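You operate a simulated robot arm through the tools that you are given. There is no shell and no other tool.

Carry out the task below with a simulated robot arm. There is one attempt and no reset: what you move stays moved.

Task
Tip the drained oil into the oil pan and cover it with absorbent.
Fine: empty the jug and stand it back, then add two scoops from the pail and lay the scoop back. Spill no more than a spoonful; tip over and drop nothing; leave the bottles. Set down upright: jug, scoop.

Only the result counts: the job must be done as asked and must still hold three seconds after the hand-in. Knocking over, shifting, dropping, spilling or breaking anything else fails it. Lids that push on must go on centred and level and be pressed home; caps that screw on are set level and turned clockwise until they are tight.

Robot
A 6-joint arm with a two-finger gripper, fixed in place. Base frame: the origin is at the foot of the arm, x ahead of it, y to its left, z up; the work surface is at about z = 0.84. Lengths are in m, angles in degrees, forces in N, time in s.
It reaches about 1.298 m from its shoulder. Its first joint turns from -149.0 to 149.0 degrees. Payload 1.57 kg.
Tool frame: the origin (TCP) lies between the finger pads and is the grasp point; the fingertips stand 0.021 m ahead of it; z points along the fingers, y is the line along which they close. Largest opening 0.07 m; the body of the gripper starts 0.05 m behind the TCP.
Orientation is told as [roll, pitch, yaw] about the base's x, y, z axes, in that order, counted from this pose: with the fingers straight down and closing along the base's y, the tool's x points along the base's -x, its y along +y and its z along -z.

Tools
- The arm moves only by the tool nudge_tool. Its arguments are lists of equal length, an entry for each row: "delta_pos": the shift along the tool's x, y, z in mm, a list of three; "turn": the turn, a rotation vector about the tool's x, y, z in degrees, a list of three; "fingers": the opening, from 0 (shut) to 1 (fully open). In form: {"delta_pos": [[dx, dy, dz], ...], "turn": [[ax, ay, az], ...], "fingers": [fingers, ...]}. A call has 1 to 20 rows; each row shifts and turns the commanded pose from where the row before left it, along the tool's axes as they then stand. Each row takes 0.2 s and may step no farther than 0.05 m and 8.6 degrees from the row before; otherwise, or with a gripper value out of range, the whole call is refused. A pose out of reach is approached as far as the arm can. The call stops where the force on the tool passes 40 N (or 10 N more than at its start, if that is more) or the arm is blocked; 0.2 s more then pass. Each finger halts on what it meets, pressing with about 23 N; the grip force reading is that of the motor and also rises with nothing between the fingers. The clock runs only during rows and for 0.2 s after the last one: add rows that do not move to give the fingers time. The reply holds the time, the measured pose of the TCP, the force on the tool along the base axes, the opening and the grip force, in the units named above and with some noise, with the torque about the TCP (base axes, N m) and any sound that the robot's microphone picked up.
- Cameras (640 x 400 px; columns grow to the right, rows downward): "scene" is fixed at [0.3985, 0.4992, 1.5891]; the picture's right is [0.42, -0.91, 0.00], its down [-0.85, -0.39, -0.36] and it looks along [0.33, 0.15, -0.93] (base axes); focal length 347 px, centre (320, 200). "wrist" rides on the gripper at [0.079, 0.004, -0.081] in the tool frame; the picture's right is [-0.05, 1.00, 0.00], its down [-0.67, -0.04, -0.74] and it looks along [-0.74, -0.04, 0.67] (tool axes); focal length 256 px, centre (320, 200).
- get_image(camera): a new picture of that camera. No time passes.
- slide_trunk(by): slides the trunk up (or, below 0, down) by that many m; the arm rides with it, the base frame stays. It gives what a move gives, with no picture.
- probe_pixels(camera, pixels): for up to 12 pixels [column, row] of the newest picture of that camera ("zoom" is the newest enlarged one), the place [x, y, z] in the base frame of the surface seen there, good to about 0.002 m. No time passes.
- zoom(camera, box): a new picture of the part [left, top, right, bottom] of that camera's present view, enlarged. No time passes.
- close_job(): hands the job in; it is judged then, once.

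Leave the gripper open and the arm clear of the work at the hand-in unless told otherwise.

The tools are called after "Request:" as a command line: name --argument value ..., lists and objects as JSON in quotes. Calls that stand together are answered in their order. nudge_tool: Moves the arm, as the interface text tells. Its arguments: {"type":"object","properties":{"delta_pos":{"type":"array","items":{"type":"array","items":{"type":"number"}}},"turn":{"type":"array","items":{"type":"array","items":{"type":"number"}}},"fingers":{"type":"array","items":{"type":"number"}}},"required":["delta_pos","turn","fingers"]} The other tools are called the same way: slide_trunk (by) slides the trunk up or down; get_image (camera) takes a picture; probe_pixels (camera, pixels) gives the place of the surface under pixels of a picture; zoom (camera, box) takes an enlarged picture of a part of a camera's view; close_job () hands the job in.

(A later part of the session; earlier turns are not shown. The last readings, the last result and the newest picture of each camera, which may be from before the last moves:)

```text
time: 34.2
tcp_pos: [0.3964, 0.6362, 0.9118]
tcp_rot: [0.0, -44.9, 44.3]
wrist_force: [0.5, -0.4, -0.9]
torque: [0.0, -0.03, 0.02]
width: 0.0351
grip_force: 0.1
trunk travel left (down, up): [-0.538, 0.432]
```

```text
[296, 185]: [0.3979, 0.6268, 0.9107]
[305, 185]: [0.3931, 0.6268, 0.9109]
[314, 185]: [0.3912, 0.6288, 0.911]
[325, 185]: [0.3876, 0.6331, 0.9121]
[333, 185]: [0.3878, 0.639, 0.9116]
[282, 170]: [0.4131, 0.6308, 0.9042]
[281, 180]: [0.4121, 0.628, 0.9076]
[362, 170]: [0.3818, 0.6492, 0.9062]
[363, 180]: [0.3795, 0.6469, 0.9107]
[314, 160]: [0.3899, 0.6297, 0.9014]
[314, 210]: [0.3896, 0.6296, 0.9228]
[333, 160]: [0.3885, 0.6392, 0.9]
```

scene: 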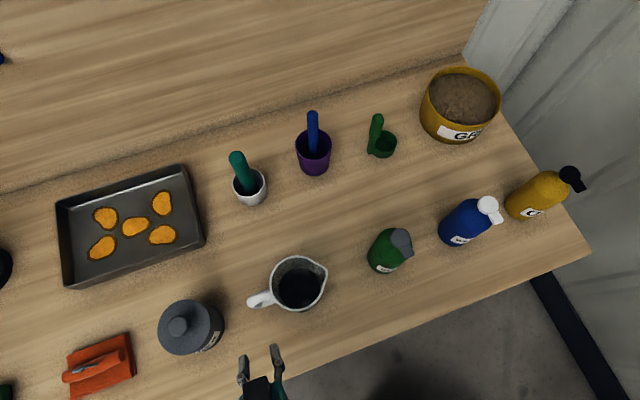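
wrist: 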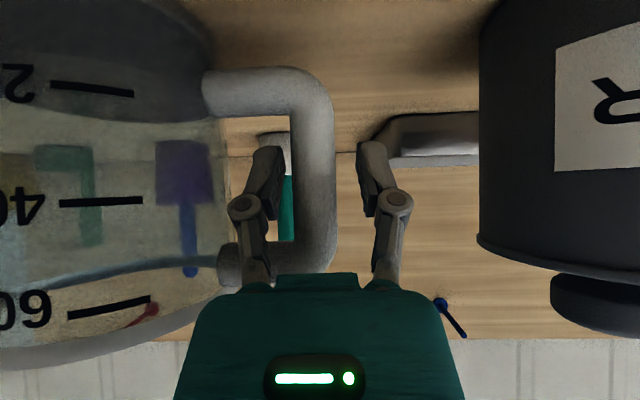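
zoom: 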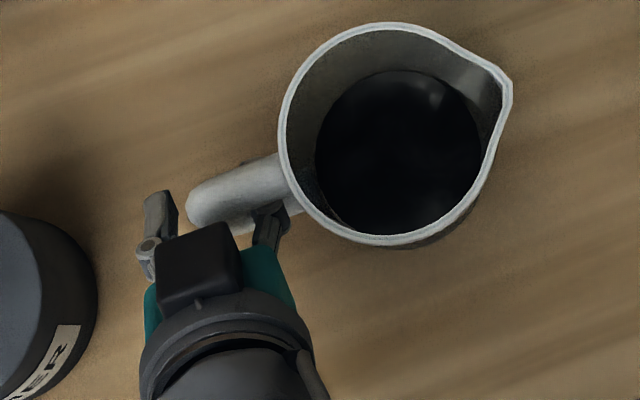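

The bar is centred within 2 mm. I close the fingers on it.

Request:
nudge_tool --delta_pos '[[0, 0, 0], [0, 0, 0], [0, 0, 0], [0, 0, 0], [0, 0, 0]]' --turn '[[0, 0, 0], [0, 0, 0], [0, 0, 0], [0, 0, 0], [0, 0, 0]]' --fingers '[0.35, 0.2, 0.1, 0, 0]'

Request:
get_image --camera "wrist"

Request:
zoom --camera "scene" --box '[220, 250, 340, 350]'

```text
time: 35.4
tcp_pos: [0.3965, 0.6364, 0.9119]
tcp_rot: [0.0, -45.1, 44.3]
wrist_force: [1.4, -1.6, 6.2]
torque: [-0.28, -0.29, 0.05]
width: 0.0189
grip_force: 23.3
trunk travel left (down, up): [-0.538, 0.432]
```

```text
taken
```

wrist: 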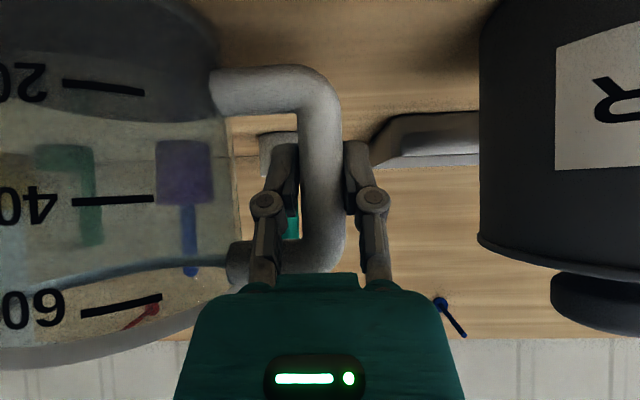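

```text
4.00 times, centred on (280, 300) of scene
```

zoom: 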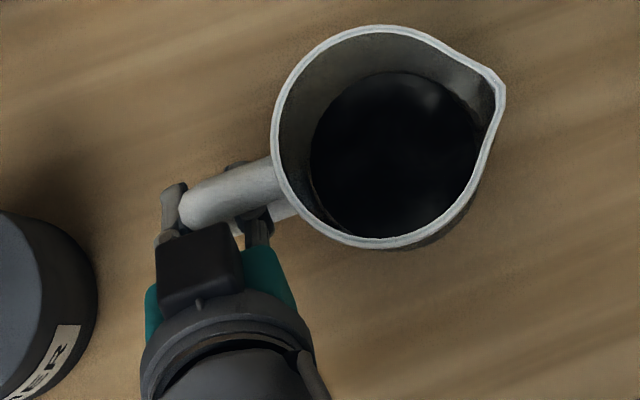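

Gripped at 18.9 mm with 23 N. The reading shows the jug slightly pressed on the table (+6 N). I raise the trunk 15 mm and check the load.

Request:
slide_trunk --by 0.015

Request:
get_image --camera "wrist"

Request:
zoom --camera "scene" --box '[220, 250, 340, 350]'

```text
time: 36.1
tcp_pos: [0.3955, 0.6375, 0.9254]
tcp_rot: [0.0, -44.8, 44.4]
wrist_force: [0.3, 0.3, -2.5]
torque: [0.1, 0.12, -0.05]
width: 0.0185
grip_force: 23.1
trunk travel left (down, up): [-0.553, 0.417]
```

```text
taken
```

wrist: 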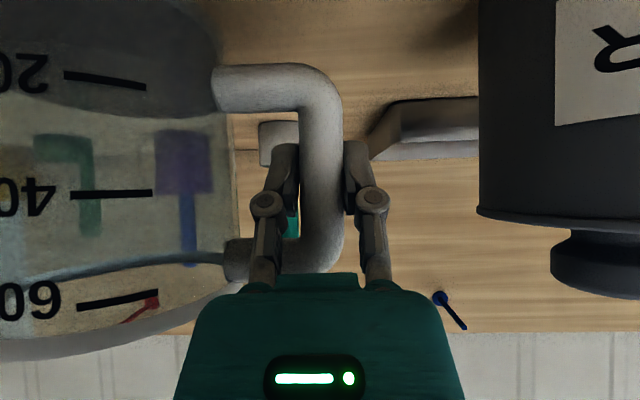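

```text
4.00 times, centred on (280, 300) of scene
```

zoom: 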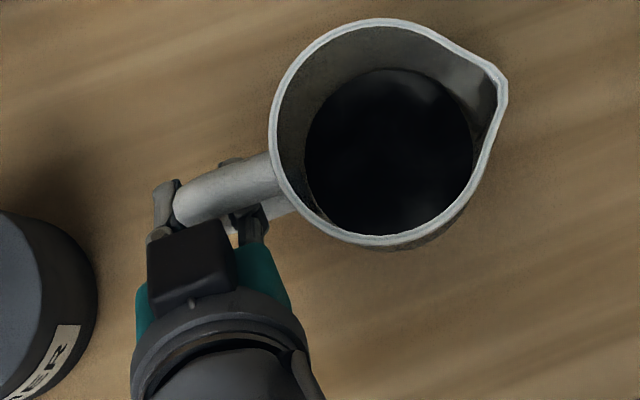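

The jug is up with about 2.5 N weight and hangs level. I raise the trunk to TCP z≈1.10 for the carry.

Request:
slide_trunk --by 0.175

Request:
get_image --camera "scene"

Request:
get_image --camera "wrist"

```text
time: 38.0
tcp_pos: [0.3955, 0.6377, 1.0996]
tcp_rot: [0.0, -44.9, 44.3]
wrist_force: [0.3, 0.7, -2.3]
torque: [0.09, 0.09, 0.0]
width: 0.0185
grip_force: 23.8
trunk travel left (down, up): [-0.728, 0.242]
```

```text
taken
```

scene: 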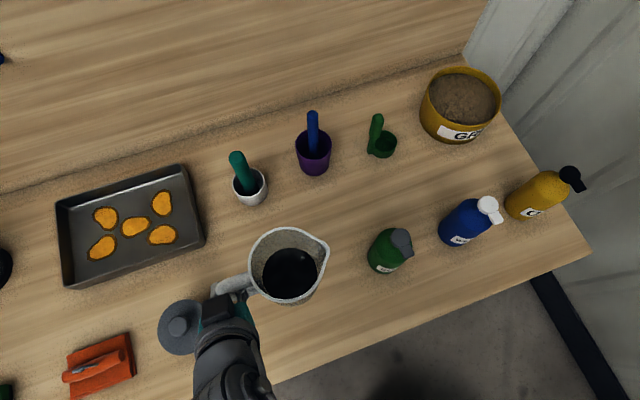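

```text
taken
```

wrist: 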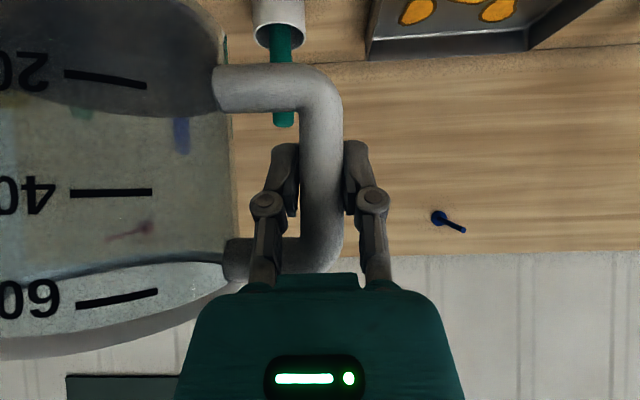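

All stable. I carry the jug, level and slowly, to the pour start over the pan: TCP (0.307,1.091).

Request:
nudge_tool --delta_pos '[[-4, 8.5, 4], [-8, 17, 8], [-9.4, 20.3, 9.4], [-9.4, 20.3, 9.4], [-9.4, 20.3, 9.4], [-9.4, 20.3, 9.4], [-9.4, 20.3, 9.4], [-9.4, 20.3, 9.4], [-9.4, 20.3, 9.4], [-9.4, 20.3, 9.4], [-9.4, 20.3, 9.4], [-9.4, 20.3, 9.4], [-9.4, 20.3, 9.4], [-9.4, 20.3, 9.4], [-9.4, 20.3, 9.4], [-9.4, 20.3, 9.4], [-9.4, 20.3, 9.4], [-9.4, 20.3, 9.4], [-8, 17, 8], [-4, 8.5, 4]]' --turn '[[0, 0, 0], [0, 0, 0], [0, 0, 0], [0, 0, 0], [0, 0, 0], [0, 0, 0], [0, 0, 0], [0, 0, 0], [0, 0, 0], [0, 0, 0], [0, 0, 0], [0, 0, 0], [0, 0, 0], [0, 0, 0], [0, 0, 0], [0, 0, 0], [0, 0, 0], [0, 0, 0], [0, 0, 0], [0, 0, 0]]' --fingers '[0, 0, 0, 0, 0, 0, 0, 0, 0, 0, 0, 0, 0, 0, 0, 0, 0, 0, 0, 0]'

Request:
get_image --camera "scene"

Request:
get_image --camera "wrist"

```text
time: 42.2
tcp_pos: [0.3103, 1.0791, 1.1004]
tcp_rot: [-0.1, -44.9, 44.3]
wrist_force: [-0.5, 0.3, -3.2]
torque: [0.1, 0.06, 0.02]
width: 0.0186
grip_force: 23.1
trunk travel left (down, up): [-0.728, 0.242]
```

```text
taken
```

scene: 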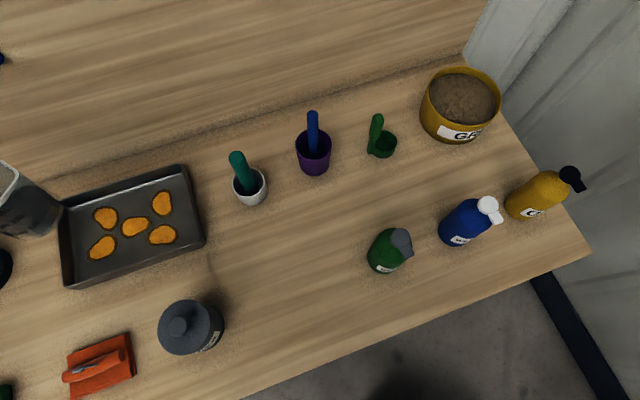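

```text
taken
```

wrist: 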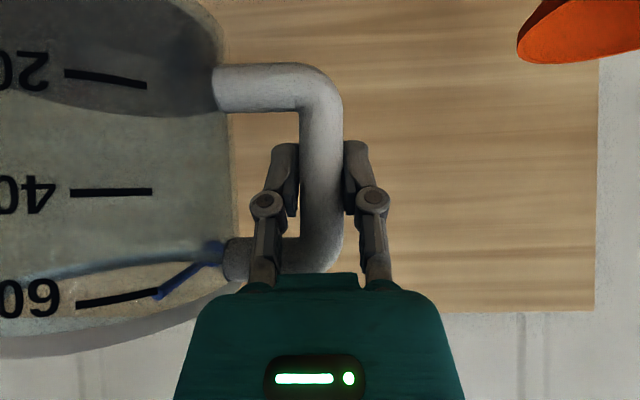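

The jug is level over the pan's left half; its spout tip is at about (0.412,0.975), 2 cm short of the pan centre. I tilt it to 60° about the handle-perpendicular axis, holding the spout there (oil should start flowing only near 65°).

Request:
nudge_tool --delta_pos '[[-0.24, 3.69, -0.24], [-0.81, 2.71, -0.81], [-1.49, 1.88, -1.49], [-2.27, 1.23, -2.27], [-3.12, 0.78, -3.12], [-4.0, 0.55, -4.0], [-4.9, 0.53, -4.9], [-5.79, 0.74, -5.79], [-6.64, 1.16, -6.64]]' --turn '[[-3.536, 0, 3.536], [-3.536, 0, 3.536], [-3.536, 0, 3.536], [-3.536, 0, 3.536], [-3.536, 0, 3.536], [-3.536, 0, 3.536], [-3.536, 0, 3.536], [-3.536, 0, 3.536], [-3.536, 0, 3.536]]' --fingers '[0, 0, 0, 0, 0, 0, 0, 0, 0]'

Request:
get_image --camera "scene"

Request:
get_image --camera "wrist"

```text
time: 44.2
tcp_pos: [0.3145, 1.0738, 1.1395]
tcp_rot: [54.8, -29.8, 9.0]
wrist_force: [0.5, 0.0, -2.5]
torque: [0.05, 0.01, -0.01]
width: 0.0187
grip_force: 23.0
trunk travel left (down, up): [-0.728, 0.242]
```

```text
taken
```

scene: 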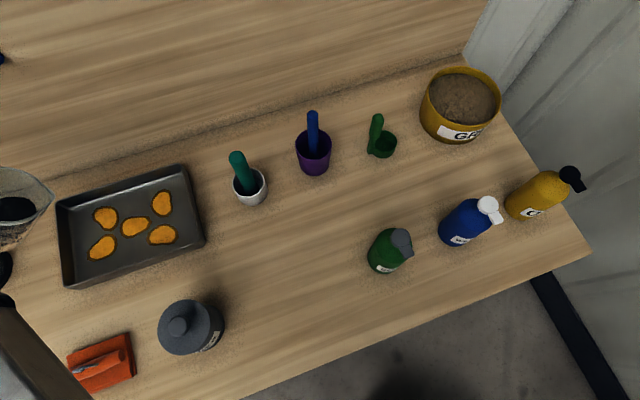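

```text
taken
```

wrist: 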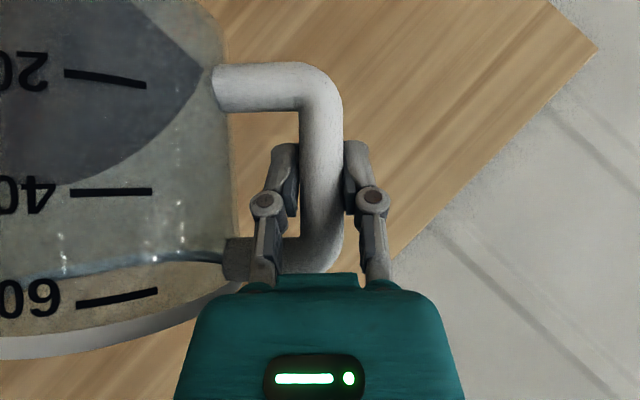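

At 45° tilt, on track, with oil still inside. I probe the spout tip (around (50,197)) and rim to verify its position.

Request:
zoom --camera "scene" --box '[0, 140, 120, 260]'

Request:
probe_pixels --camera "scene" --pixels '[[52, 196], [49, 194], [46, 190], [15, 168], [20, 210], [45, 205]]'

```text
3.33 times, centred on (60, 200) of scene
```

zoom: 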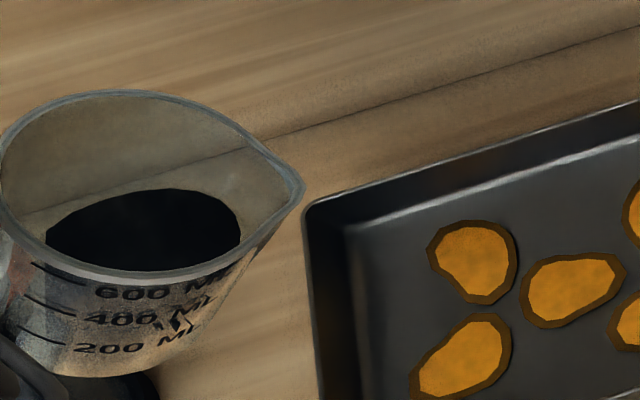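

```text
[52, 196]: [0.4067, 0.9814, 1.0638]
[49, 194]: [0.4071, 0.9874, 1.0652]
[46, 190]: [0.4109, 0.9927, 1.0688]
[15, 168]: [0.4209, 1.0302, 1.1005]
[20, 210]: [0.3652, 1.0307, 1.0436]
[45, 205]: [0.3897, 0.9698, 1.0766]
```

The spout tip is at (0.407,0.981,1.064) — over the pan as planned. I tilt on to 60° and then lower the trunk 0.095 m so the oil falls only a short way.

Request:
nudge_tool --delta_pos '[[-7.43, 1.79, -7.43], [-8.13, 2.6, -8.13], [-8.71, 3.57, -8.71]]' --turn '[[-3.536, 0, 3.536], [-3.536, 0, 3.536], [-3.536, 0, 3.536]]' --fingers '[0, 0, 0]'

Request:
slide_trunk --by -0.095

Request:
get_image --camera "scene"

```text
time: 45.0
tcp_pos: [0.3289, 1.059, 1.167]
tcp_rot: [68.0, -20.5, 3.3]
wrist_force: [0.4, -0.4, -2.8]
torque: [0.0, 0.02, 0.03]
width: 0.0189
grip_force: 23.0
trunk travel left (down, up): [-0.728, 0.242]
```

```text
time: 46.3
tcp_pos: [0.3287, 1.0586, 1.0717]
tcp_rot: [67.9, -20.6, 3.4]
wrist_force: [0.1, -0.1, -2.1]
torque: [0.02, -0.02, 0.01]
width: 0.0185
grip_force: 23.2
trunk travel left (down, up): [-0.633, 0.337]
```

```text
taken
```

scene: 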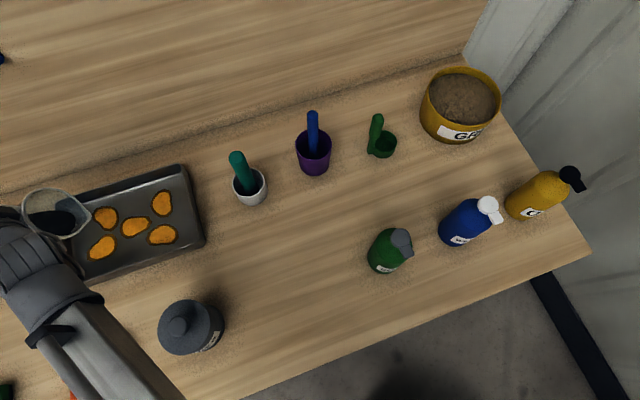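

The jug is at 60°, spout about 0.96 high over the pan's left part. Now the slow pour: I tilt to 80° in small steps, keeping the spout in place.

Request:
nudge_tool --delta_pos '[[-4.53, 2.19, -4.53], [-4.63, 2.48, -4.63], [-4.71, 2.78, -4.71], [-4.77, 3.08, -4.77], [-4.81, 3.4, -4.81], [-4.83, 3.72, -4.83], [-4.84, 4.03, -4.84], [-4.82, 4.35, -4.82]]' --turn '[[-1.768, 0, 1.768], [-1.768, 0, 1.768], [-1.768, 0, 1.768], [-1.768, 0, 1.768], [-1.768, 0, 1.768], [-1.768, 0, 1.768], [-1.768, 0, 1.768], [-1.768, 0, 1.768]]' --fingers '[0, 0, 0, 0, 0, 0, 0, 0]'

Request:
get_image --camera "scene"

Request:
zoom --camera "scene" --box '[0, 130, 240, 320]'

```text
time: 48.1
tcp_pos: [0.3594, 1.0294, 1.1148]
tcp_rot: [83.1, -6.9, -0.3]
wrist_force: [0.1, -0.1, -1.0]
torque: [-0.03, -0.04, 0.01]
width: 0.0185
grip_force: 22.8
trunk travel left (down, up): [-0.633, 0.337]
```

```text
taken
```

scene: 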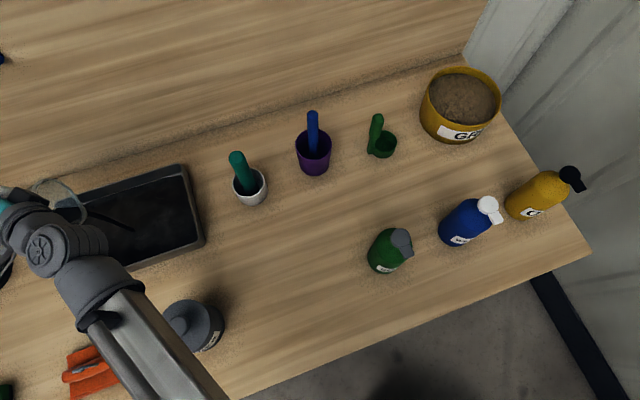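

```text
2.11 times, centred on (120, 225) of scene
```

zoom: 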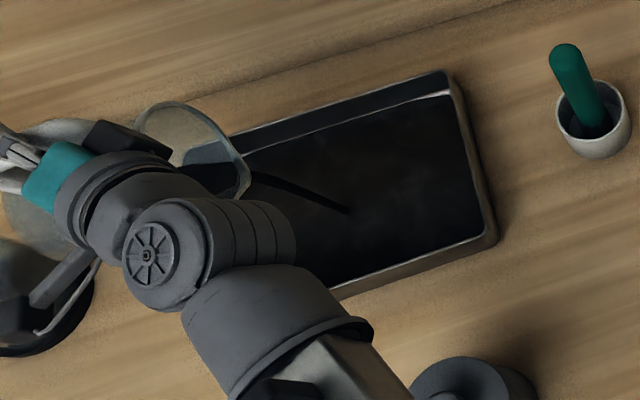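

Oil streams into the pan (a thin stream landing near its middle) and covers the floor. I continue to tilt to ~113° so it drains fully.

Request:
nudge_tool --delta_pos '[[0, 0, 0], [-5.73, 5.64, -5.73], [-5.65, 6.08, -5.65], [-5.53, 6.51, -5.53], [-5.38, 6.92, -5.38], [-5.2, 7.3, -5.2], [-5.0, 7.65, -5.0], [-4.76, 7.98, -4.76], [-4.51, 8.26, -4.51], [-4.24, 8.51, -4.24], [-3.95, 8.71, -3.95], [-3.65, 8.9, -3.65], [0, 0, 0], [0, 0, 0]]' --turn '[[0, 0, 0], [-2.121, 0, 2.121], [-2.121, 0, 2.121], [-2.121, 0, 2.121], [-2.121, 0, 2.121], [-2.121, 0, 2.121], [-2.121, 0, 2.121], [-2.121, 0, 2.121], [-2.121, 0, 2.121], [-2.121, 0, 2.121], [-2.121, 0, 2.121], [-2.121, 0, 2.121], [0, 0, 0], [0, 0, 0]]' --fingers '[0, 0, 0, 0, 0, 0, 0, 0, 0, 0, 0, 0, 0, 0]'

Request:
get_image --camera "scene"

Request:
zoom --camera "scene" --box '[0, 130, 240, 320]'

Request:
get_image --camera "wrist"

```text
time: 51.1
tcp_pos: [0.4172, 0.97, 1.1893]
tcp_rot: [106.9, 16.1, 1.7]
wrist_force: [0.2, -0.4, -1.9]
torque: [-0.05, -0.03, -0.01]
width: 0.0183
grip_force: 22.9
trunk travel left (down, up): [-0.633, 0.337]
```

```text
taken
```

scene: 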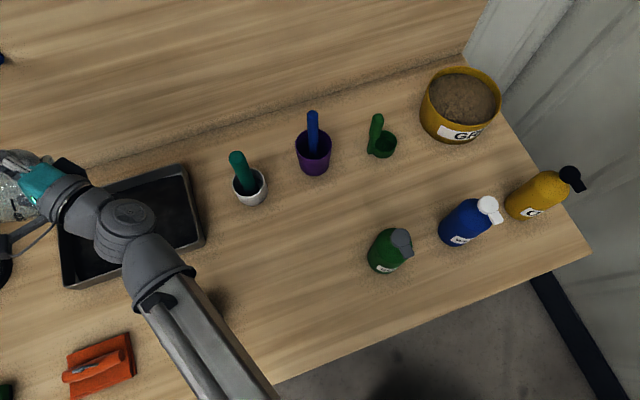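

```text
2.11 times, centred on (120, 225) of scene
```

zoom: 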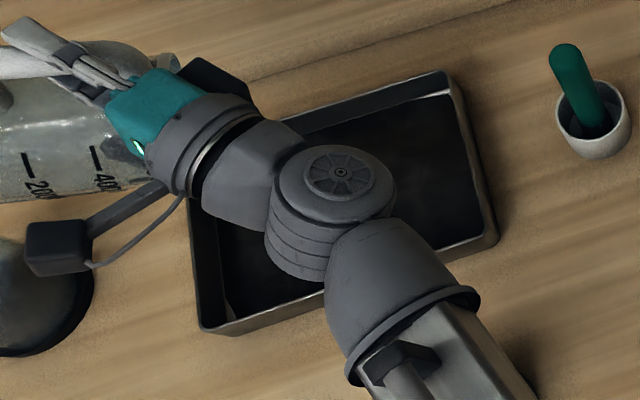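

```text
taken
```

wrist: 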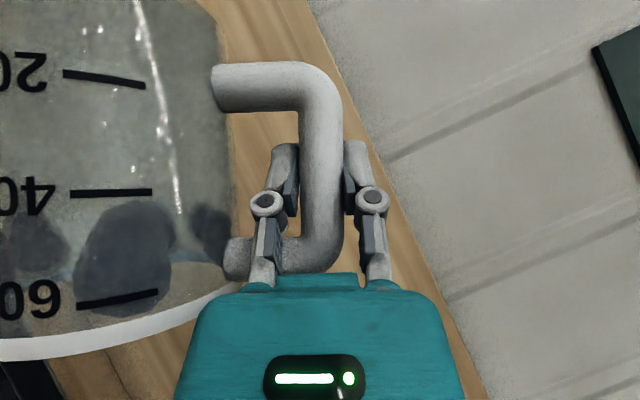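

The jug hangs mouth-down over the pan. I zoom into the wrist view to check for oil left in the jug.

Request:
zoom --camera "wrist" --box '[0, 0, 320, 380]'

Request:
nudge_tool --delta_pos '[[-3.4, 9.0, -3.4], [-3.1, 9.1, -3.1], [-2.8, 9.2, -2.8], [0, 0, 0], [0, 0, 0], [0, 0, 0], [0, 0, 0], [0, 0, 0], [0, 0, 0], [0, 0, 0]]' --turn '[[-2.121, 0, 2.121], [-2.121, 0, 2.121], [-2.121, 0, 2.121], [0, 0, 0], [0, 0, 0], [0, 0, 0], [0, 0, 0], [0, 0, 0], [0, 0, 0], [0, 0, 0]]' --fingers '[0, 0, 0, 0, 0, 0, 0, 0, 0, 0]'

Request:
get_image --camera "wrist"

Request:
zoom --camera "scene" --box '[0, 130, 240, 320]'

```text
1.05 times, centred on (160, 190) of wrist (not enlarged: the box is as wide or as high as the picture)
```

zoom: 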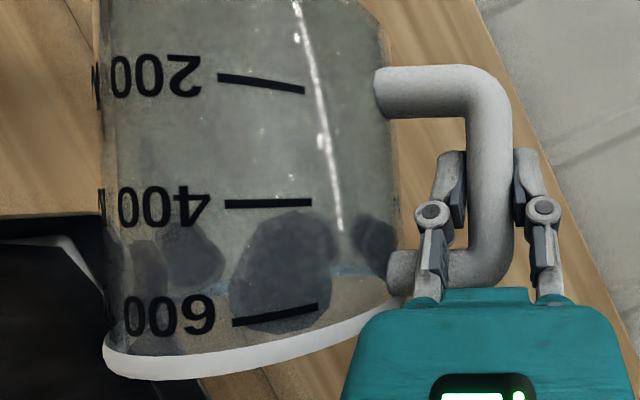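

```text
time: 53.3
tcp_pos: [0.433, 0.952, 1.2068]
tcp_rot: [114.0, 22.1, 4.1]
wrist_force: [-0.5, -0.2, -0.9]
torque: [-0.03, -0.04, 0.0]
width: 0.0185
grip_force: 22.8
trunk travel left (down, up): [-0.633, 0.337]
```

```text
taken
```

wrist: 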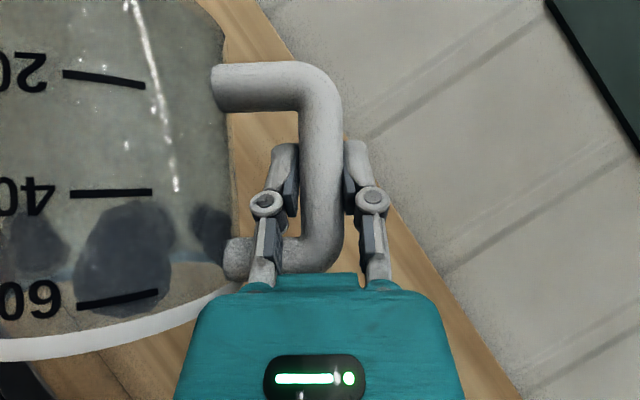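

```text
2.11 times, centred on (120, 225) of scene
```

zoom: 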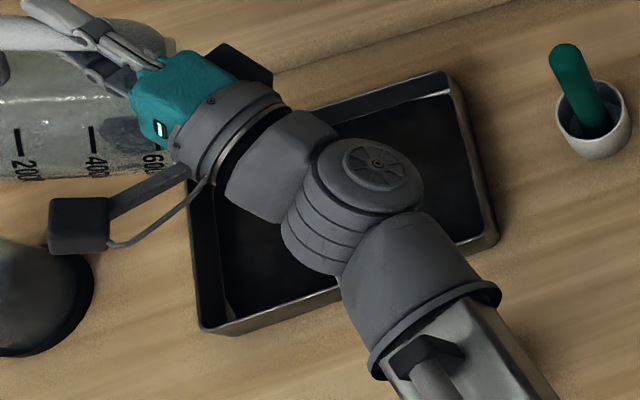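

The grey patches stay fixed on the jug wall — just an oily film. I wait a little for the last drops and bring the jug back to 60°, retracing the path.

Request:
nudge_tool --delta_pos '[[0, 0, 0], [0, 0, 0], [0, 0, 0], [0, 0, 0], [5.9, -18.3, 5.9], [7.05, -17.9, 7.05], [8.19, -17.22, 8.19], [9.27, -16.24, 9.27], [10.2, -14.95, 10.2], [10.91, -13.43, 10.91], [11.38, -11.72, 11.38], [9.66, -8.38, 9.66], [9.64, -7.12, 9.64], [9.48, -5.86, 9.48], [9.16, -4.67, 9.16]]' --turn '[[0, 0, 0], [0, 0, 0], [0, 0, 0], [0, 0, 0], [4.243, 0, -4.243], [4.243, 0, -4.243], [4.243, 0, -4.243], [4.243, 0, -4.243], [4.243, 0, -4.243], [4.243, 0, -4.243], [4.243, 0, -4.243], [3.536, 0, -3.536], [3.536, 0, -3.536], [3.536, 0, -3.536], [3.536, 0, -3.536]]' --fingers '[0, 0, 0, 0, 0, 0, 0, 0, 0, 0, 0, 0, 0, 0, 0]'

Request:
slide_trunk --by 0.095

Request:
nudge_tool --delta_pos '[[8.71, -3.57, 8.71], [8.13, -2.6, 8.13], [7.43, -1.79, 7.43]]' --turn '[[3.536, 0, -3.536], [3.536, 0, -3.536], [3.536, 0, -3.536]]' --fingers '[0, 0, 0]'

Request:
get_image --camera "scene"

Request:
zoom --camera "scene" --box '[0, 130, 240, 320]'

```text
time: 56.5
tcp_pos: [0.3211, 1.0646, 1.0708]
tcp_rot: [67.7, -20.7, 3.4]
wrist_force: [-0.6, 0.2, -1.5]
torque: [0.0, 0.04, 0.01]
width: 0.0186
grip_force: 23.3
out of reach, approached as far as the arm can: row 5, 8, 11
trunk travel left (down, up): [-0.633, 0.337]
```

```text
time: 57.8
tcp_pos: [0.3232, 1.0654, 1.1664]
tcp_rot: [67.9, -20.6, 3.4]
wrist_force: [0.3, 0.7, -2.0]
torque: [0.0, 0.0, 0.0]
width: 0.0182
grip_force: 22.5
trunk travel left (down, up): [-0.728, 0.242]
```

```text
time: 58.6
tcp_pos: [0.3059, 1.0832, 1.1402]
tcp_rot: [54.9, -29.9, 9.1]
wrist_force: [0.6, -0.1, -0.9]
torque: [0.01, 0.05, 0.02]
width: 0.0183
grip_force: 23.7
trunk travel left (down, up): [-0.728, 0.242]
```

```text
taken
```

scene: 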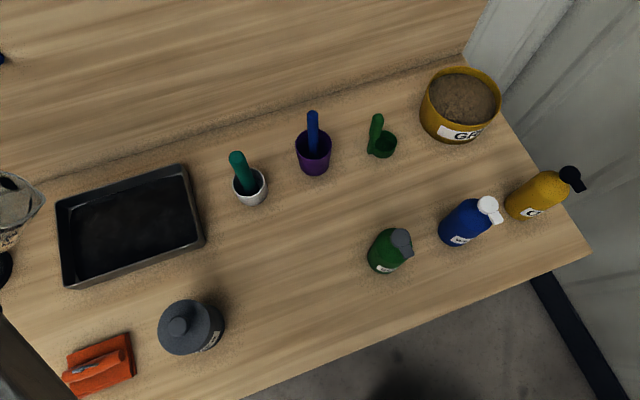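

```text
2.11 times, centred on (120, 225) of scene
```

zoom: 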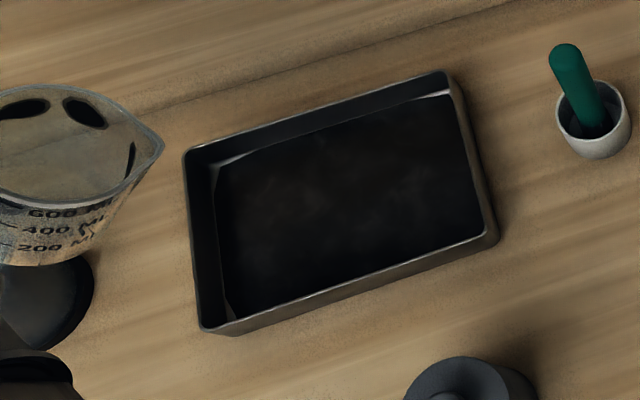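

The pan now holds the oil and the jug is empty, save for film patches. No spill is visible on the table. I bring the jug fully upright.

Request:
nudge_tool --delta_pos '[[6.64, -1.16, 6.64], [5.79, -0.74, 5.79], [4.9, -0.53, 4.9], [4.0, -0.55, 4.0], [3.12, -0.78, 3.12], [2.27, -1.23, 2.27], [1.49, -1.88, 1.49], [0.81, -2.71, 0.81], [0.24, -3.69, 0.24], [0, 0, 0]]' --turn '[[3.536, 0, -3.536], [3.536, 0, -3.536], [3.536, 0, -3.536], [3.536, 0, -3.536], [3.536, 0, -3.536], [3.536, 0, -3.536], [3.536, 0, -3.536], [3.536, 0, -3.536], [3.536, 0, -3.536], [0, 0, 0]]' --fingers '[0, 0, 0, 0, 0, 0, 0, 0, 0, 0]'

Request:
get_image --camera "scene"

Request:
get_image --camera "wrist"

```text
time: 60.8
tcp_pos: [0.2977, 1.0887, 1.1009]
tcp_rot: [0.0, -45.0, 44.4]
wrist_force: [0.3, -0.2, -1.1]
torque: [0.02, 0.05, -0.03]
width: 0.0185
grip_force: 22.8
trunk travel left (down, up): [-0.728, 0.242]
```

```text
taken
```

scene: 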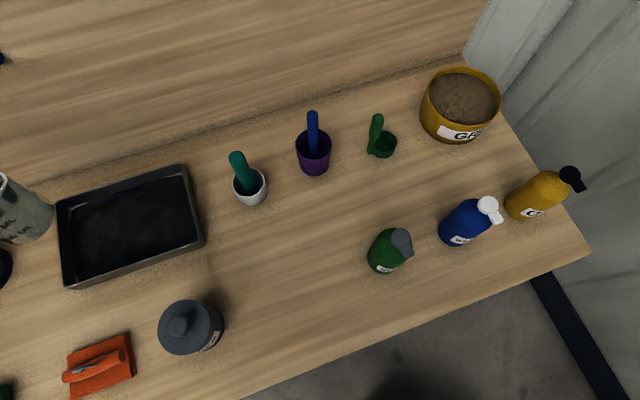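

```text
taken
```

wrist: 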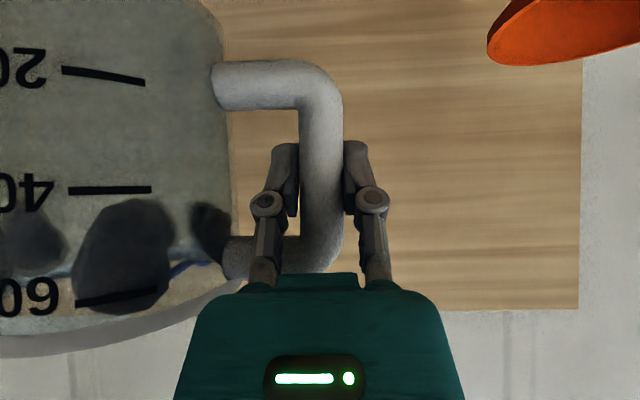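

The jug is upright and gripped as before. I carry it back to its original spot (TCP ≈ (0.399,0.6335)) at the same height.

Request:
nudge_tool --delta_pos '[[6, -14, -6], [12.4, -28.3, -12.4], [12.4, -28.3, -12.4], [12.4, -28.3, -12.4], [12.4, -28.3, -12.4], [12.4, -28.3, -12.4], [12.4, -28.3, -12.4], [12.4, -28.3, -12.4], [12.4, -28.3, -12.4], [12.4, -28.3, -12.4], [12.4, -28.3, -12.4], [12.4, -28.3, -12.4], [12.4, -28.3, -12.4], [12.4, -28.3, -12.4], [6.2, -14.7, -6.2], [0, 0, 0]]' --turn '[[0, 0, 0], [0, 0, 0], [0, 0, 0], [0, 0, 0], [0, 0, 0], [0, 0, 0], [0, 0, 0], [0, 0, 0], [0, 0, 0], [0, 0, 0], [0, 0, 0], [0, 0, 0], [0, 0, 0], [0, 0, 0], [0, 0, 0], [0, 0, 0]]' --fingers '[0, 0, 0, 0, 0, 0, 0, 0, 0, 0, 0, 0, 0, 0, 0, 0]'

Request:
get_image --camera "scene"

```text
time: 64.2
tcp_pos: [0.4006, 0.6329, 1.1015]
tcp_rot: [0.1, -45.0, 44.2]
wrist_force: [0.3, -0.1, -1.3]
torque: [0.06, 0.04, 0.02]
width: 0.0184
grip_force: 23.3
out of reach, approached as far as the arm can: row 6, 14
trunk travel left (down, up): [-0.728, 0.242]
```

```text
taken
```

scene: 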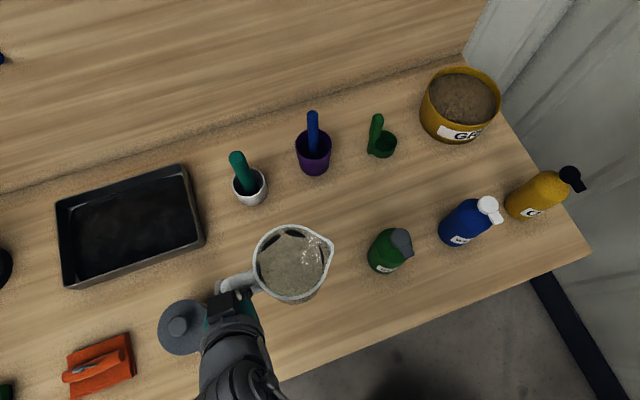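

The empty jug is above its old place. I lower it to about 1 cm over the table first.

Request:
slide_trunk --by -0.178

Request:
zoom --camera "scene" --box '[220, 250, 340, 350]'

Request:
get_image --camera "wrist"

```text
time: 66.2
tcp_pos: [0.4018, 0.633, 0.9238]
tcp_rot: [0.1, -44.9, 44.3]
wrist_force: [0.0, 0.5, -1.2]
torque: [0.01, 0.05, 0.03]
width: 0.0182
grip_force: 22.9
trunk travel left (down, up): [-0.55, 0.42]
```

```text
4.00 times, centred on (280, 300) of scene
```

zoom: 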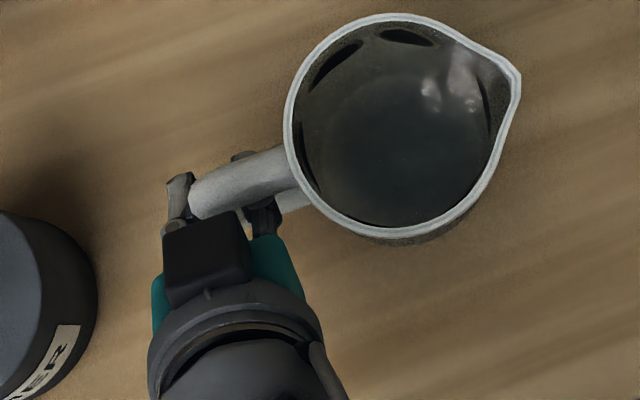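

```text
taken
```

wrist: 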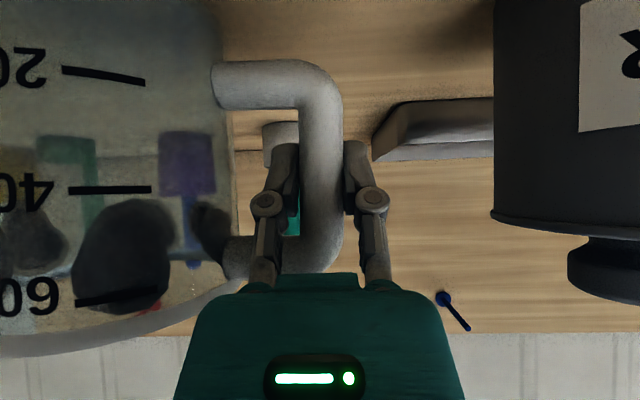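

It hangs about 1 cm over its old spot (within 3 mm). I lower the last bit in small steps, watching the force.

Request:
slide_trunk --by -0.009

Request:
slide_trunk --by -0.002

```text
time: 66.8
tcp_pos: [0.4015, 0.6331, 0.9142]
tcp_rot: [0.1, -44.9, 44.1]
wrist_force: [0.1, 0.2, 0.2]
torque: [-0.03, -0.08, 0.12]
width: 0.0184
grip_force: 22.5
trunk travel left (down, up): [-0.541, 0.429]
```

```text
time: 67.3
tcp_pos: [0.4016, 0.634, 0.9132]
tcp_rot: [0.1, -45.1, 44.3]
wrist_force: [-1.6, 2.0, 6.9]
torque: [-0.02, -0.33, 0.06]
width: 0.0186
grip_force: 23.2
trunk travel left (down, up): [-0.539, 0.431]
```

It's standing (pressing 7 N). I relieve by 1 mm and open the fingers to half.

Request:
slide_trunk --by 0.001

Request:
nudge_tool --delta_pos '[[0, 0, 0], [0, 0, 0], [0, 0, 0], [0, 0, 0], [0, 0, 0]]' --turn '[[0, 0, 0], [0, 0, 0], [0, 0, 0], [0, 0, 0], [0, 0, 0]]' --fingers '[0.28, 0.35, 0.42, 0.5, 0.5]'

Request:
get_image --camera "wrist"

Request:
zoom --camera "scene" --box '[220, 250, 340, 350]'

```text
time: 67.8
tcp_pos: [0.4011, 0.6331, 0.9129]
tcp_rot: [0.1, -45.0, 44.3]
wrist_force: [-0.2, -0.4, 1.3]
torque: [-0.13, -0.18, 0.01]
width: 0.0186
grip_force: 23.2
trunk travel left (down, up): [-0.54, 0.43]
```

```text
time: 69.0
tcp_pos: [0.4013, 0.6327, 0.914]
tcp_rot: [0.1, -45.0, 44.3]
wrist_force: [0.2, 0.7, 0.3]
torque: [0.0, -0.02, 0.02]
width: 0.0353
grip_force: 0.1
trunk travel left (down, up): [-0.54, 0.43]
```

```text
taken
```

wrist: 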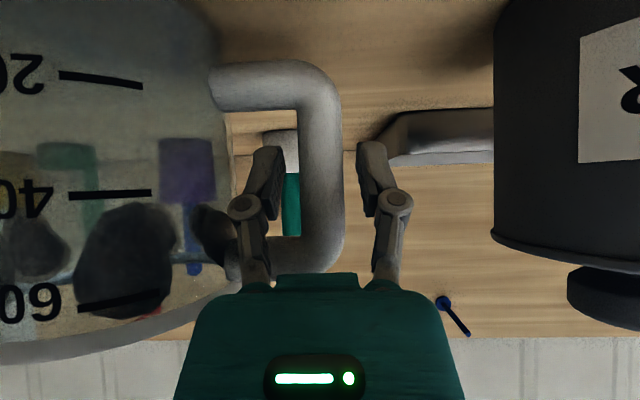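

```text
4.00 times, centred on (280, 300) of scene
```

zoom: 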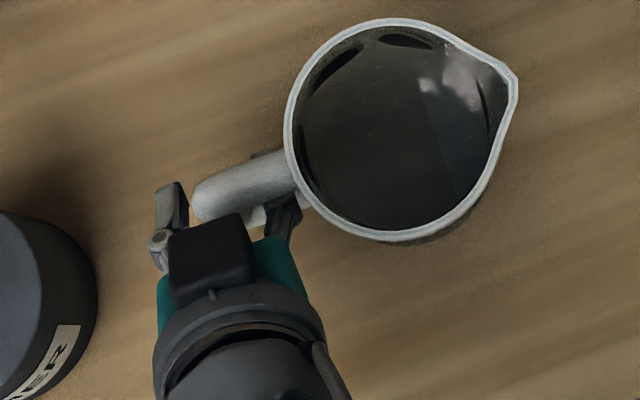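

Released with the jug standing. I back out horizontally 100 mm, then lift the trunk.

Request:
nudge_tool --delta_pos '[[7, 0, -7], [10, 0, -10], [12, 0, -12], [13.5, 0, -13.5], [13.5, 0, -13.5], [13.5, 0, -13.5]]' --turn '[[0, 0, 0], [0, 0, 0], [0, 0, 0], [0, 0, 0], [0, 0, 0], [0, 0, 0]]' --fingers '[0.5, 0.5, 0.5, 0.5, 0.5, 0.5]'

Request:
get_image --camera "wrist"

Request:
zoom --camera "scene" --box '[220, 250, 340, 350]'

```text
time: 70.4
tcp_pos: [0.3301, 0.5648, 0.9139]
tcp_rot: [0.1, -44.9, 44.2]
wrist_force: [-0.4, 0.3, 0.3]
torque: [-0.02, 0.05, 0.0]
width: 0.0351
grip_force: 0.0
trunk travel left (down, up): [-0.54, 0.43]
```

```text
taken
```

wrist: 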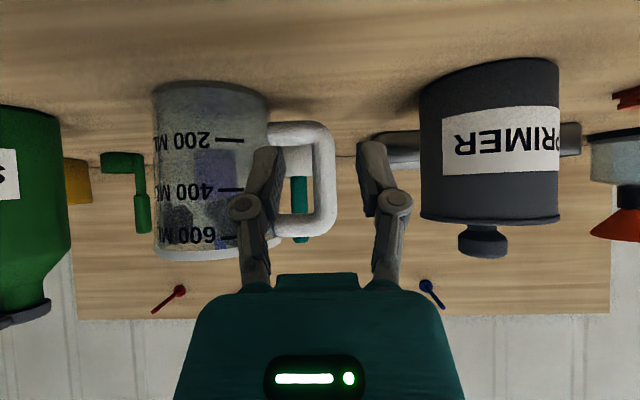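

```text
4.00 times, centred on (280, 300) of scene
```

zoom: 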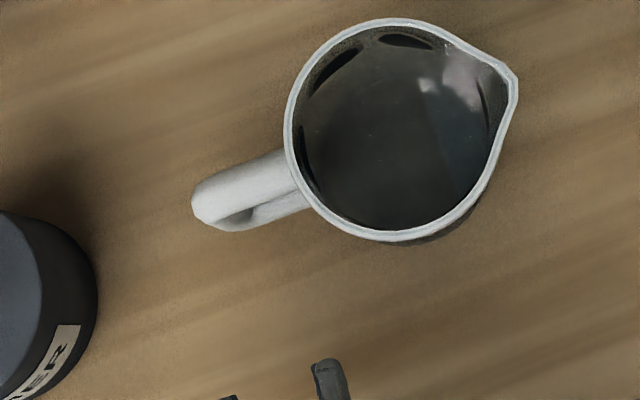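

The jug stands upright in its place. I probe its inner bottom to make sure no oil is left.

Request:
probe_pixels --camera "zoom" --pixels '[[390, 130], [350, 160], [430, 160], [390, 200], [330, 120], [335, 70]]'

Request:
slide_trunk --by 0.25

```text
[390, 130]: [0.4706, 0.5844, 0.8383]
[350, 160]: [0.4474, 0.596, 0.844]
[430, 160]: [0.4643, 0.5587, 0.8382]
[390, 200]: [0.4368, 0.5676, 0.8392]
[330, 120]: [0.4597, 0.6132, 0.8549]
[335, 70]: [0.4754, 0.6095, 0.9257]
```

```text
time: 73.0
tcp_pos: [0.3291, 0.5644, 1.1626]
tcp_rot: [0.1, -45.0, 44.3]
wrist_force: [0.1, -0.2, 1.1]
torque: [0.0, 0.0, -0.02]
width: 0.0352
grip_force: 0.2
trunk travel left (down, up): [-0.79, 0.18]
```

The jug is empty (inner bottom at 0.838). Now the scoop: I travel at z≈1.16 to about (0.64,0.385), where the wrist camera looks level along (0.7,0.7) at the scoop and the pail, then lower a bit.

Request:
nudge_tool --delta_pos '[[-8.6, -43.1, 8.6], [-8.6, -43.1, 8.6], [-8.6, -43.1, 8.6], [-8.6, -43.1, 8.6], [-8.6, -43.1, 8.6], [-8.6, -43.1, 8.6], [-8.6, -43.1, 8.6], [-8.6, -43.1, 8.6], [0, 0, 0]]' --turn '[[0, 0, 0], [0, 0, 0], [0, 0, 0], [0, 0, 0], [0, 0, 0], [0, 0, 0], [0, 0, 0], [0, 0, 0], [0, 0, 0]]' --fingers '[0.5, 0.5, 0.5, 0.5, 0.5, 0.5, 0.5, 0.5, 0.5]'

Request:
slide_trunk --by -0.07

Request:
get_image --camera "wrist"

Request:
get_image --camera "scene"

```text
time: 75.0
tcp_pos: [0.6393, 0.3851, 1.1633]
tcp_rot: [0.1, -45.0, 44.1]
wrist_force: [-1.4, 0.0, -0.2]
torque: [-0.02, -0.01, -0.01]
width: 0.0347
grip_force: 0.0
trunk travel left (down, up): [-0.79, 0.18]
```

```text
time: 76.1
tcp_pos: [0.6385, 0.3857, 1.0933]
tcp_rot: [0.1, -44.9, 44.3]
wrist_force: [0.2, 0.6, -0.2]
torque: [0.01, -0.01, -0.01]
width: 0.0351
grip_force: 0.0
trunk travel left (down, up): [-0.72, 0.25]
```

```text
taken
```

wrist: 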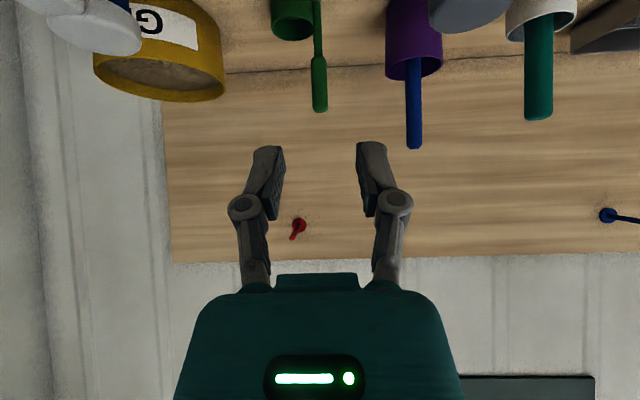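

```text
taken
```

scene: 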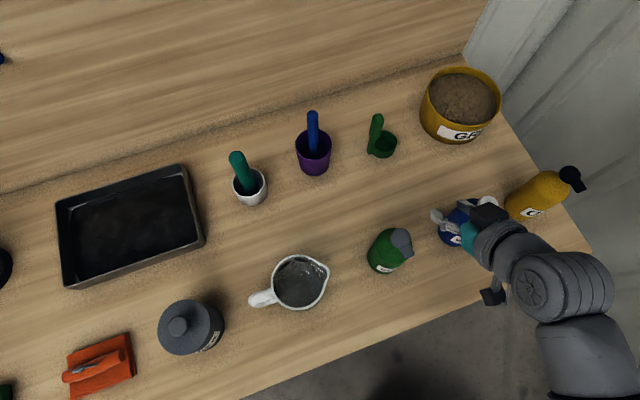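

The scoop is cut off at the top of the flipped wrist view. The gripper isn't over any bottle (the blue one is 0.10 m to the side), so I lower 50 mm more for a better view.

Request:
slide_trunk --by -0.05

Request:
get_image --camera "wrist"

Request:
zoom --camera "wrist" --box '[40, 0, 360, 180]'

```text
time: 77.0
tcp_pos: [0.6371, 0.3859, 1.044]
tcp_rot: [0.1, -45.0, 44.1]
wrist_force: [0.3, 0.0, -0.1]
torque: [-0.03, 0.02, 0.01]
width: 0.035
grip_force: 0.1
trunk travel left (down, up): [-0.67, 0.3]
```

```text
taken
```

wrist: 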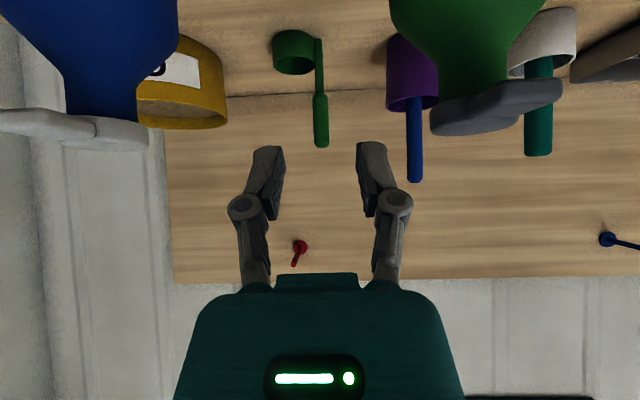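

```text
2.00 times, centred on (200, 90) of wrist
```

zoom: 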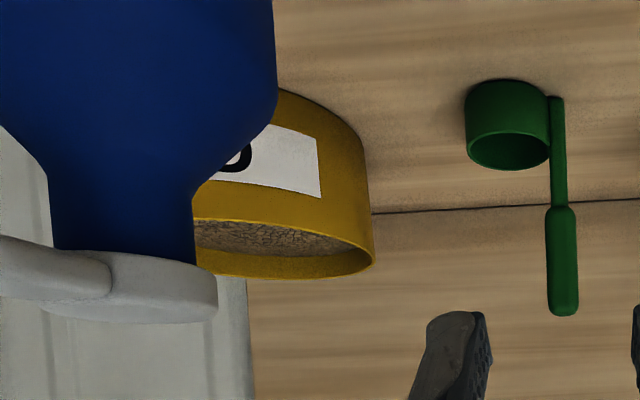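

The scoop seen side-on: cup at (293,50), stem and thicker grip below it in the flipped view. I zoom and probe it.

Request:
zoom --camera "wrist" --box '[250, 20, 350, 160]'

Request:
probe_pixels --camera "wrist" --pixels '[[275, 45], [293, 45], [311, 45], [275, 65], [293, 72], [311, 62], [318, 50], [318, 80], [320, 100], [320, 120], [320, 143], [293, 33]]'

```text
2.86 times, centred on (300, 90) of wrist
```

zoom: 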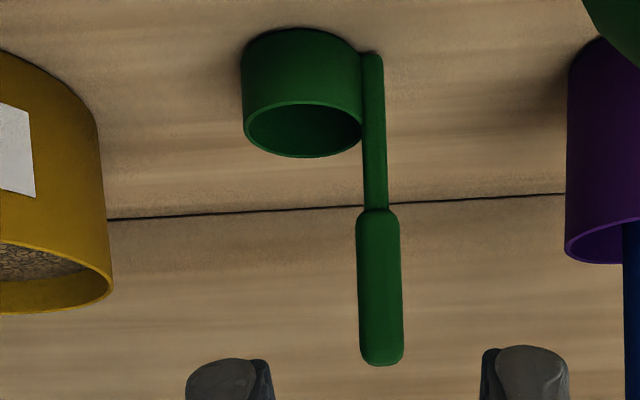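

```text
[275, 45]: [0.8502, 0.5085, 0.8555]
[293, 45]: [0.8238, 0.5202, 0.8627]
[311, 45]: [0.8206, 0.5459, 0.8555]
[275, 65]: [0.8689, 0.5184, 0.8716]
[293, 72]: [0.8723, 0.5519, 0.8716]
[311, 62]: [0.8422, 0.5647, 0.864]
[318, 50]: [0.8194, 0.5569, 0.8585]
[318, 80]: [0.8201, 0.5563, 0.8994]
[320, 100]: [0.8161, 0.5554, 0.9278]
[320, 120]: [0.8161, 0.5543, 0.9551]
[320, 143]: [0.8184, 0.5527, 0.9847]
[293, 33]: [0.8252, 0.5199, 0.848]
```

The handle grip is about 22 mm thick, spans z≈0.915–0.988 and centres near (0.824,0.562); the cup centres near (0.851,0.535), rim 0.874. Now I measure the pail from the scene camera.

Request:
zoom --camera "scene" --box '[400, 50, 520, 160]'

Request:
probe_pixels --camera "scene" --pixels '[[425, 85], [499, 88], [462, 67], [440, 122], [480, 120], [460, 125], [462, 98], [445, 90], [480, 90], [462, 80], [460, 112], [470, 108]]'

```text
3.64 times, centred on (460, 105) of scene
```

zoom: 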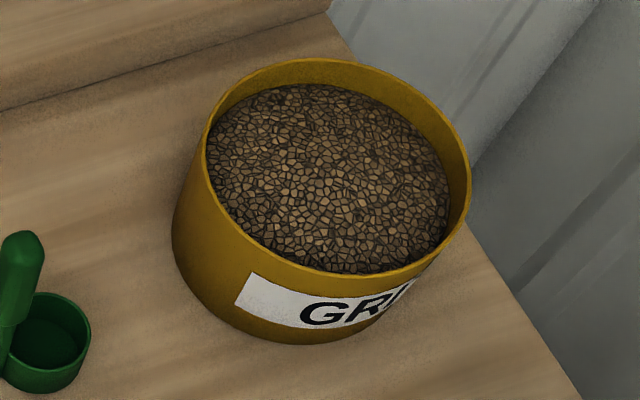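

```text
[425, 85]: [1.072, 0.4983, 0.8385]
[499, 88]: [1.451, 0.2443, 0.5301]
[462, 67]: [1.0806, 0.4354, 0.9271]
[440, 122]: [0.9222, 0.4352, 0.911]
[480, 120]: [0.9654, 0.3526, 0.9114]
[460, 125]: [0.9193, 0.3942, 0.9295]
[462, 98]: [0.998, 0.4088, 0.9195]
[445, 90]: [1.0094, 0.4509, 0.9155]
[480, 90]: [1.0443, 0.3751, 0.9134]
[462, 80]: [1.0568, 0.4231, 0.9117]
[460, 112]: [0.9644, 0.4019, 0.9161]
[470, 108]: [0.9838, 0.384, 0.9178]
```

Request:
probe_pixels --camera "zoom" --pixels '[[310, 61], [250, 76], [380, 75], [430, 108], [467, 180], [440, 232], [340, 275], [280, 257], [235, 215], [207, 150], [330, 180], [270, 160]]'

Request:
probe_pixels --camera "zoom" --pixels '[[320, 90], [240, 110], [400, 130], [440, 190], [420, 240], [340, 262], [270, 230], [220, 170], [330, 230], [370, 190], [300, 120], [230, 290]]'

```text
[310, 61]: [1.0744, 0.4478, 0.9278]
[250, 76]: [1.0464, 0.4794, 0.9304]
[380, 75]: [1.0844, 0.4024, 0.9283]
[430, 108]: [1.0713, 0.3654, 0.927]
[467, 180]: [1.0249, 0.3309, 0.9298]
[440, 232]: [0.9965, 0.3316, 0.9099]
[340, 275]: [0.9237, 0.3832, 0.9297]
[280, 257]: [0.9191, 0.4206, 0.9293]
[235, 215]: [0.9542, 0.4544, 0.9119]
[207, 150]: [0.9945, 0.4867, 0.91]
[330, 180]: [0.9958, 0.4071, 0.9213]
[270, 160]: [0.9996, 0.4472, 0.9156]
```

```text
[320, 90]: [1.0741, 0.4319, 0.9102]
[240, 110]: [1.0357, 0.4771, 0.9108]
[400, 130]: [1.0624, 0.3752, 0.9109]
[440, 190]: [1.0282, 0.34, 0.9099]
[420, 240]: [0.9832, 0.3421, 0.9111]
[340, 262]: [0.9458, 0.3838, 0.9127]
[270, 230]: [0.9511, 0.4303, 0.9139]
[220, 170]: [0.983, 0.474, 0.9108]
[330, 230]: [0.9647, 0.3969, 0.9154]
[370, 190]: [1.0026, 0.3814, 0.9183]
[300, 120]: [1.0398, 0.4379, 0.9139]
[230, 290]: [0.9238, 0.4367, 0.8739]
```

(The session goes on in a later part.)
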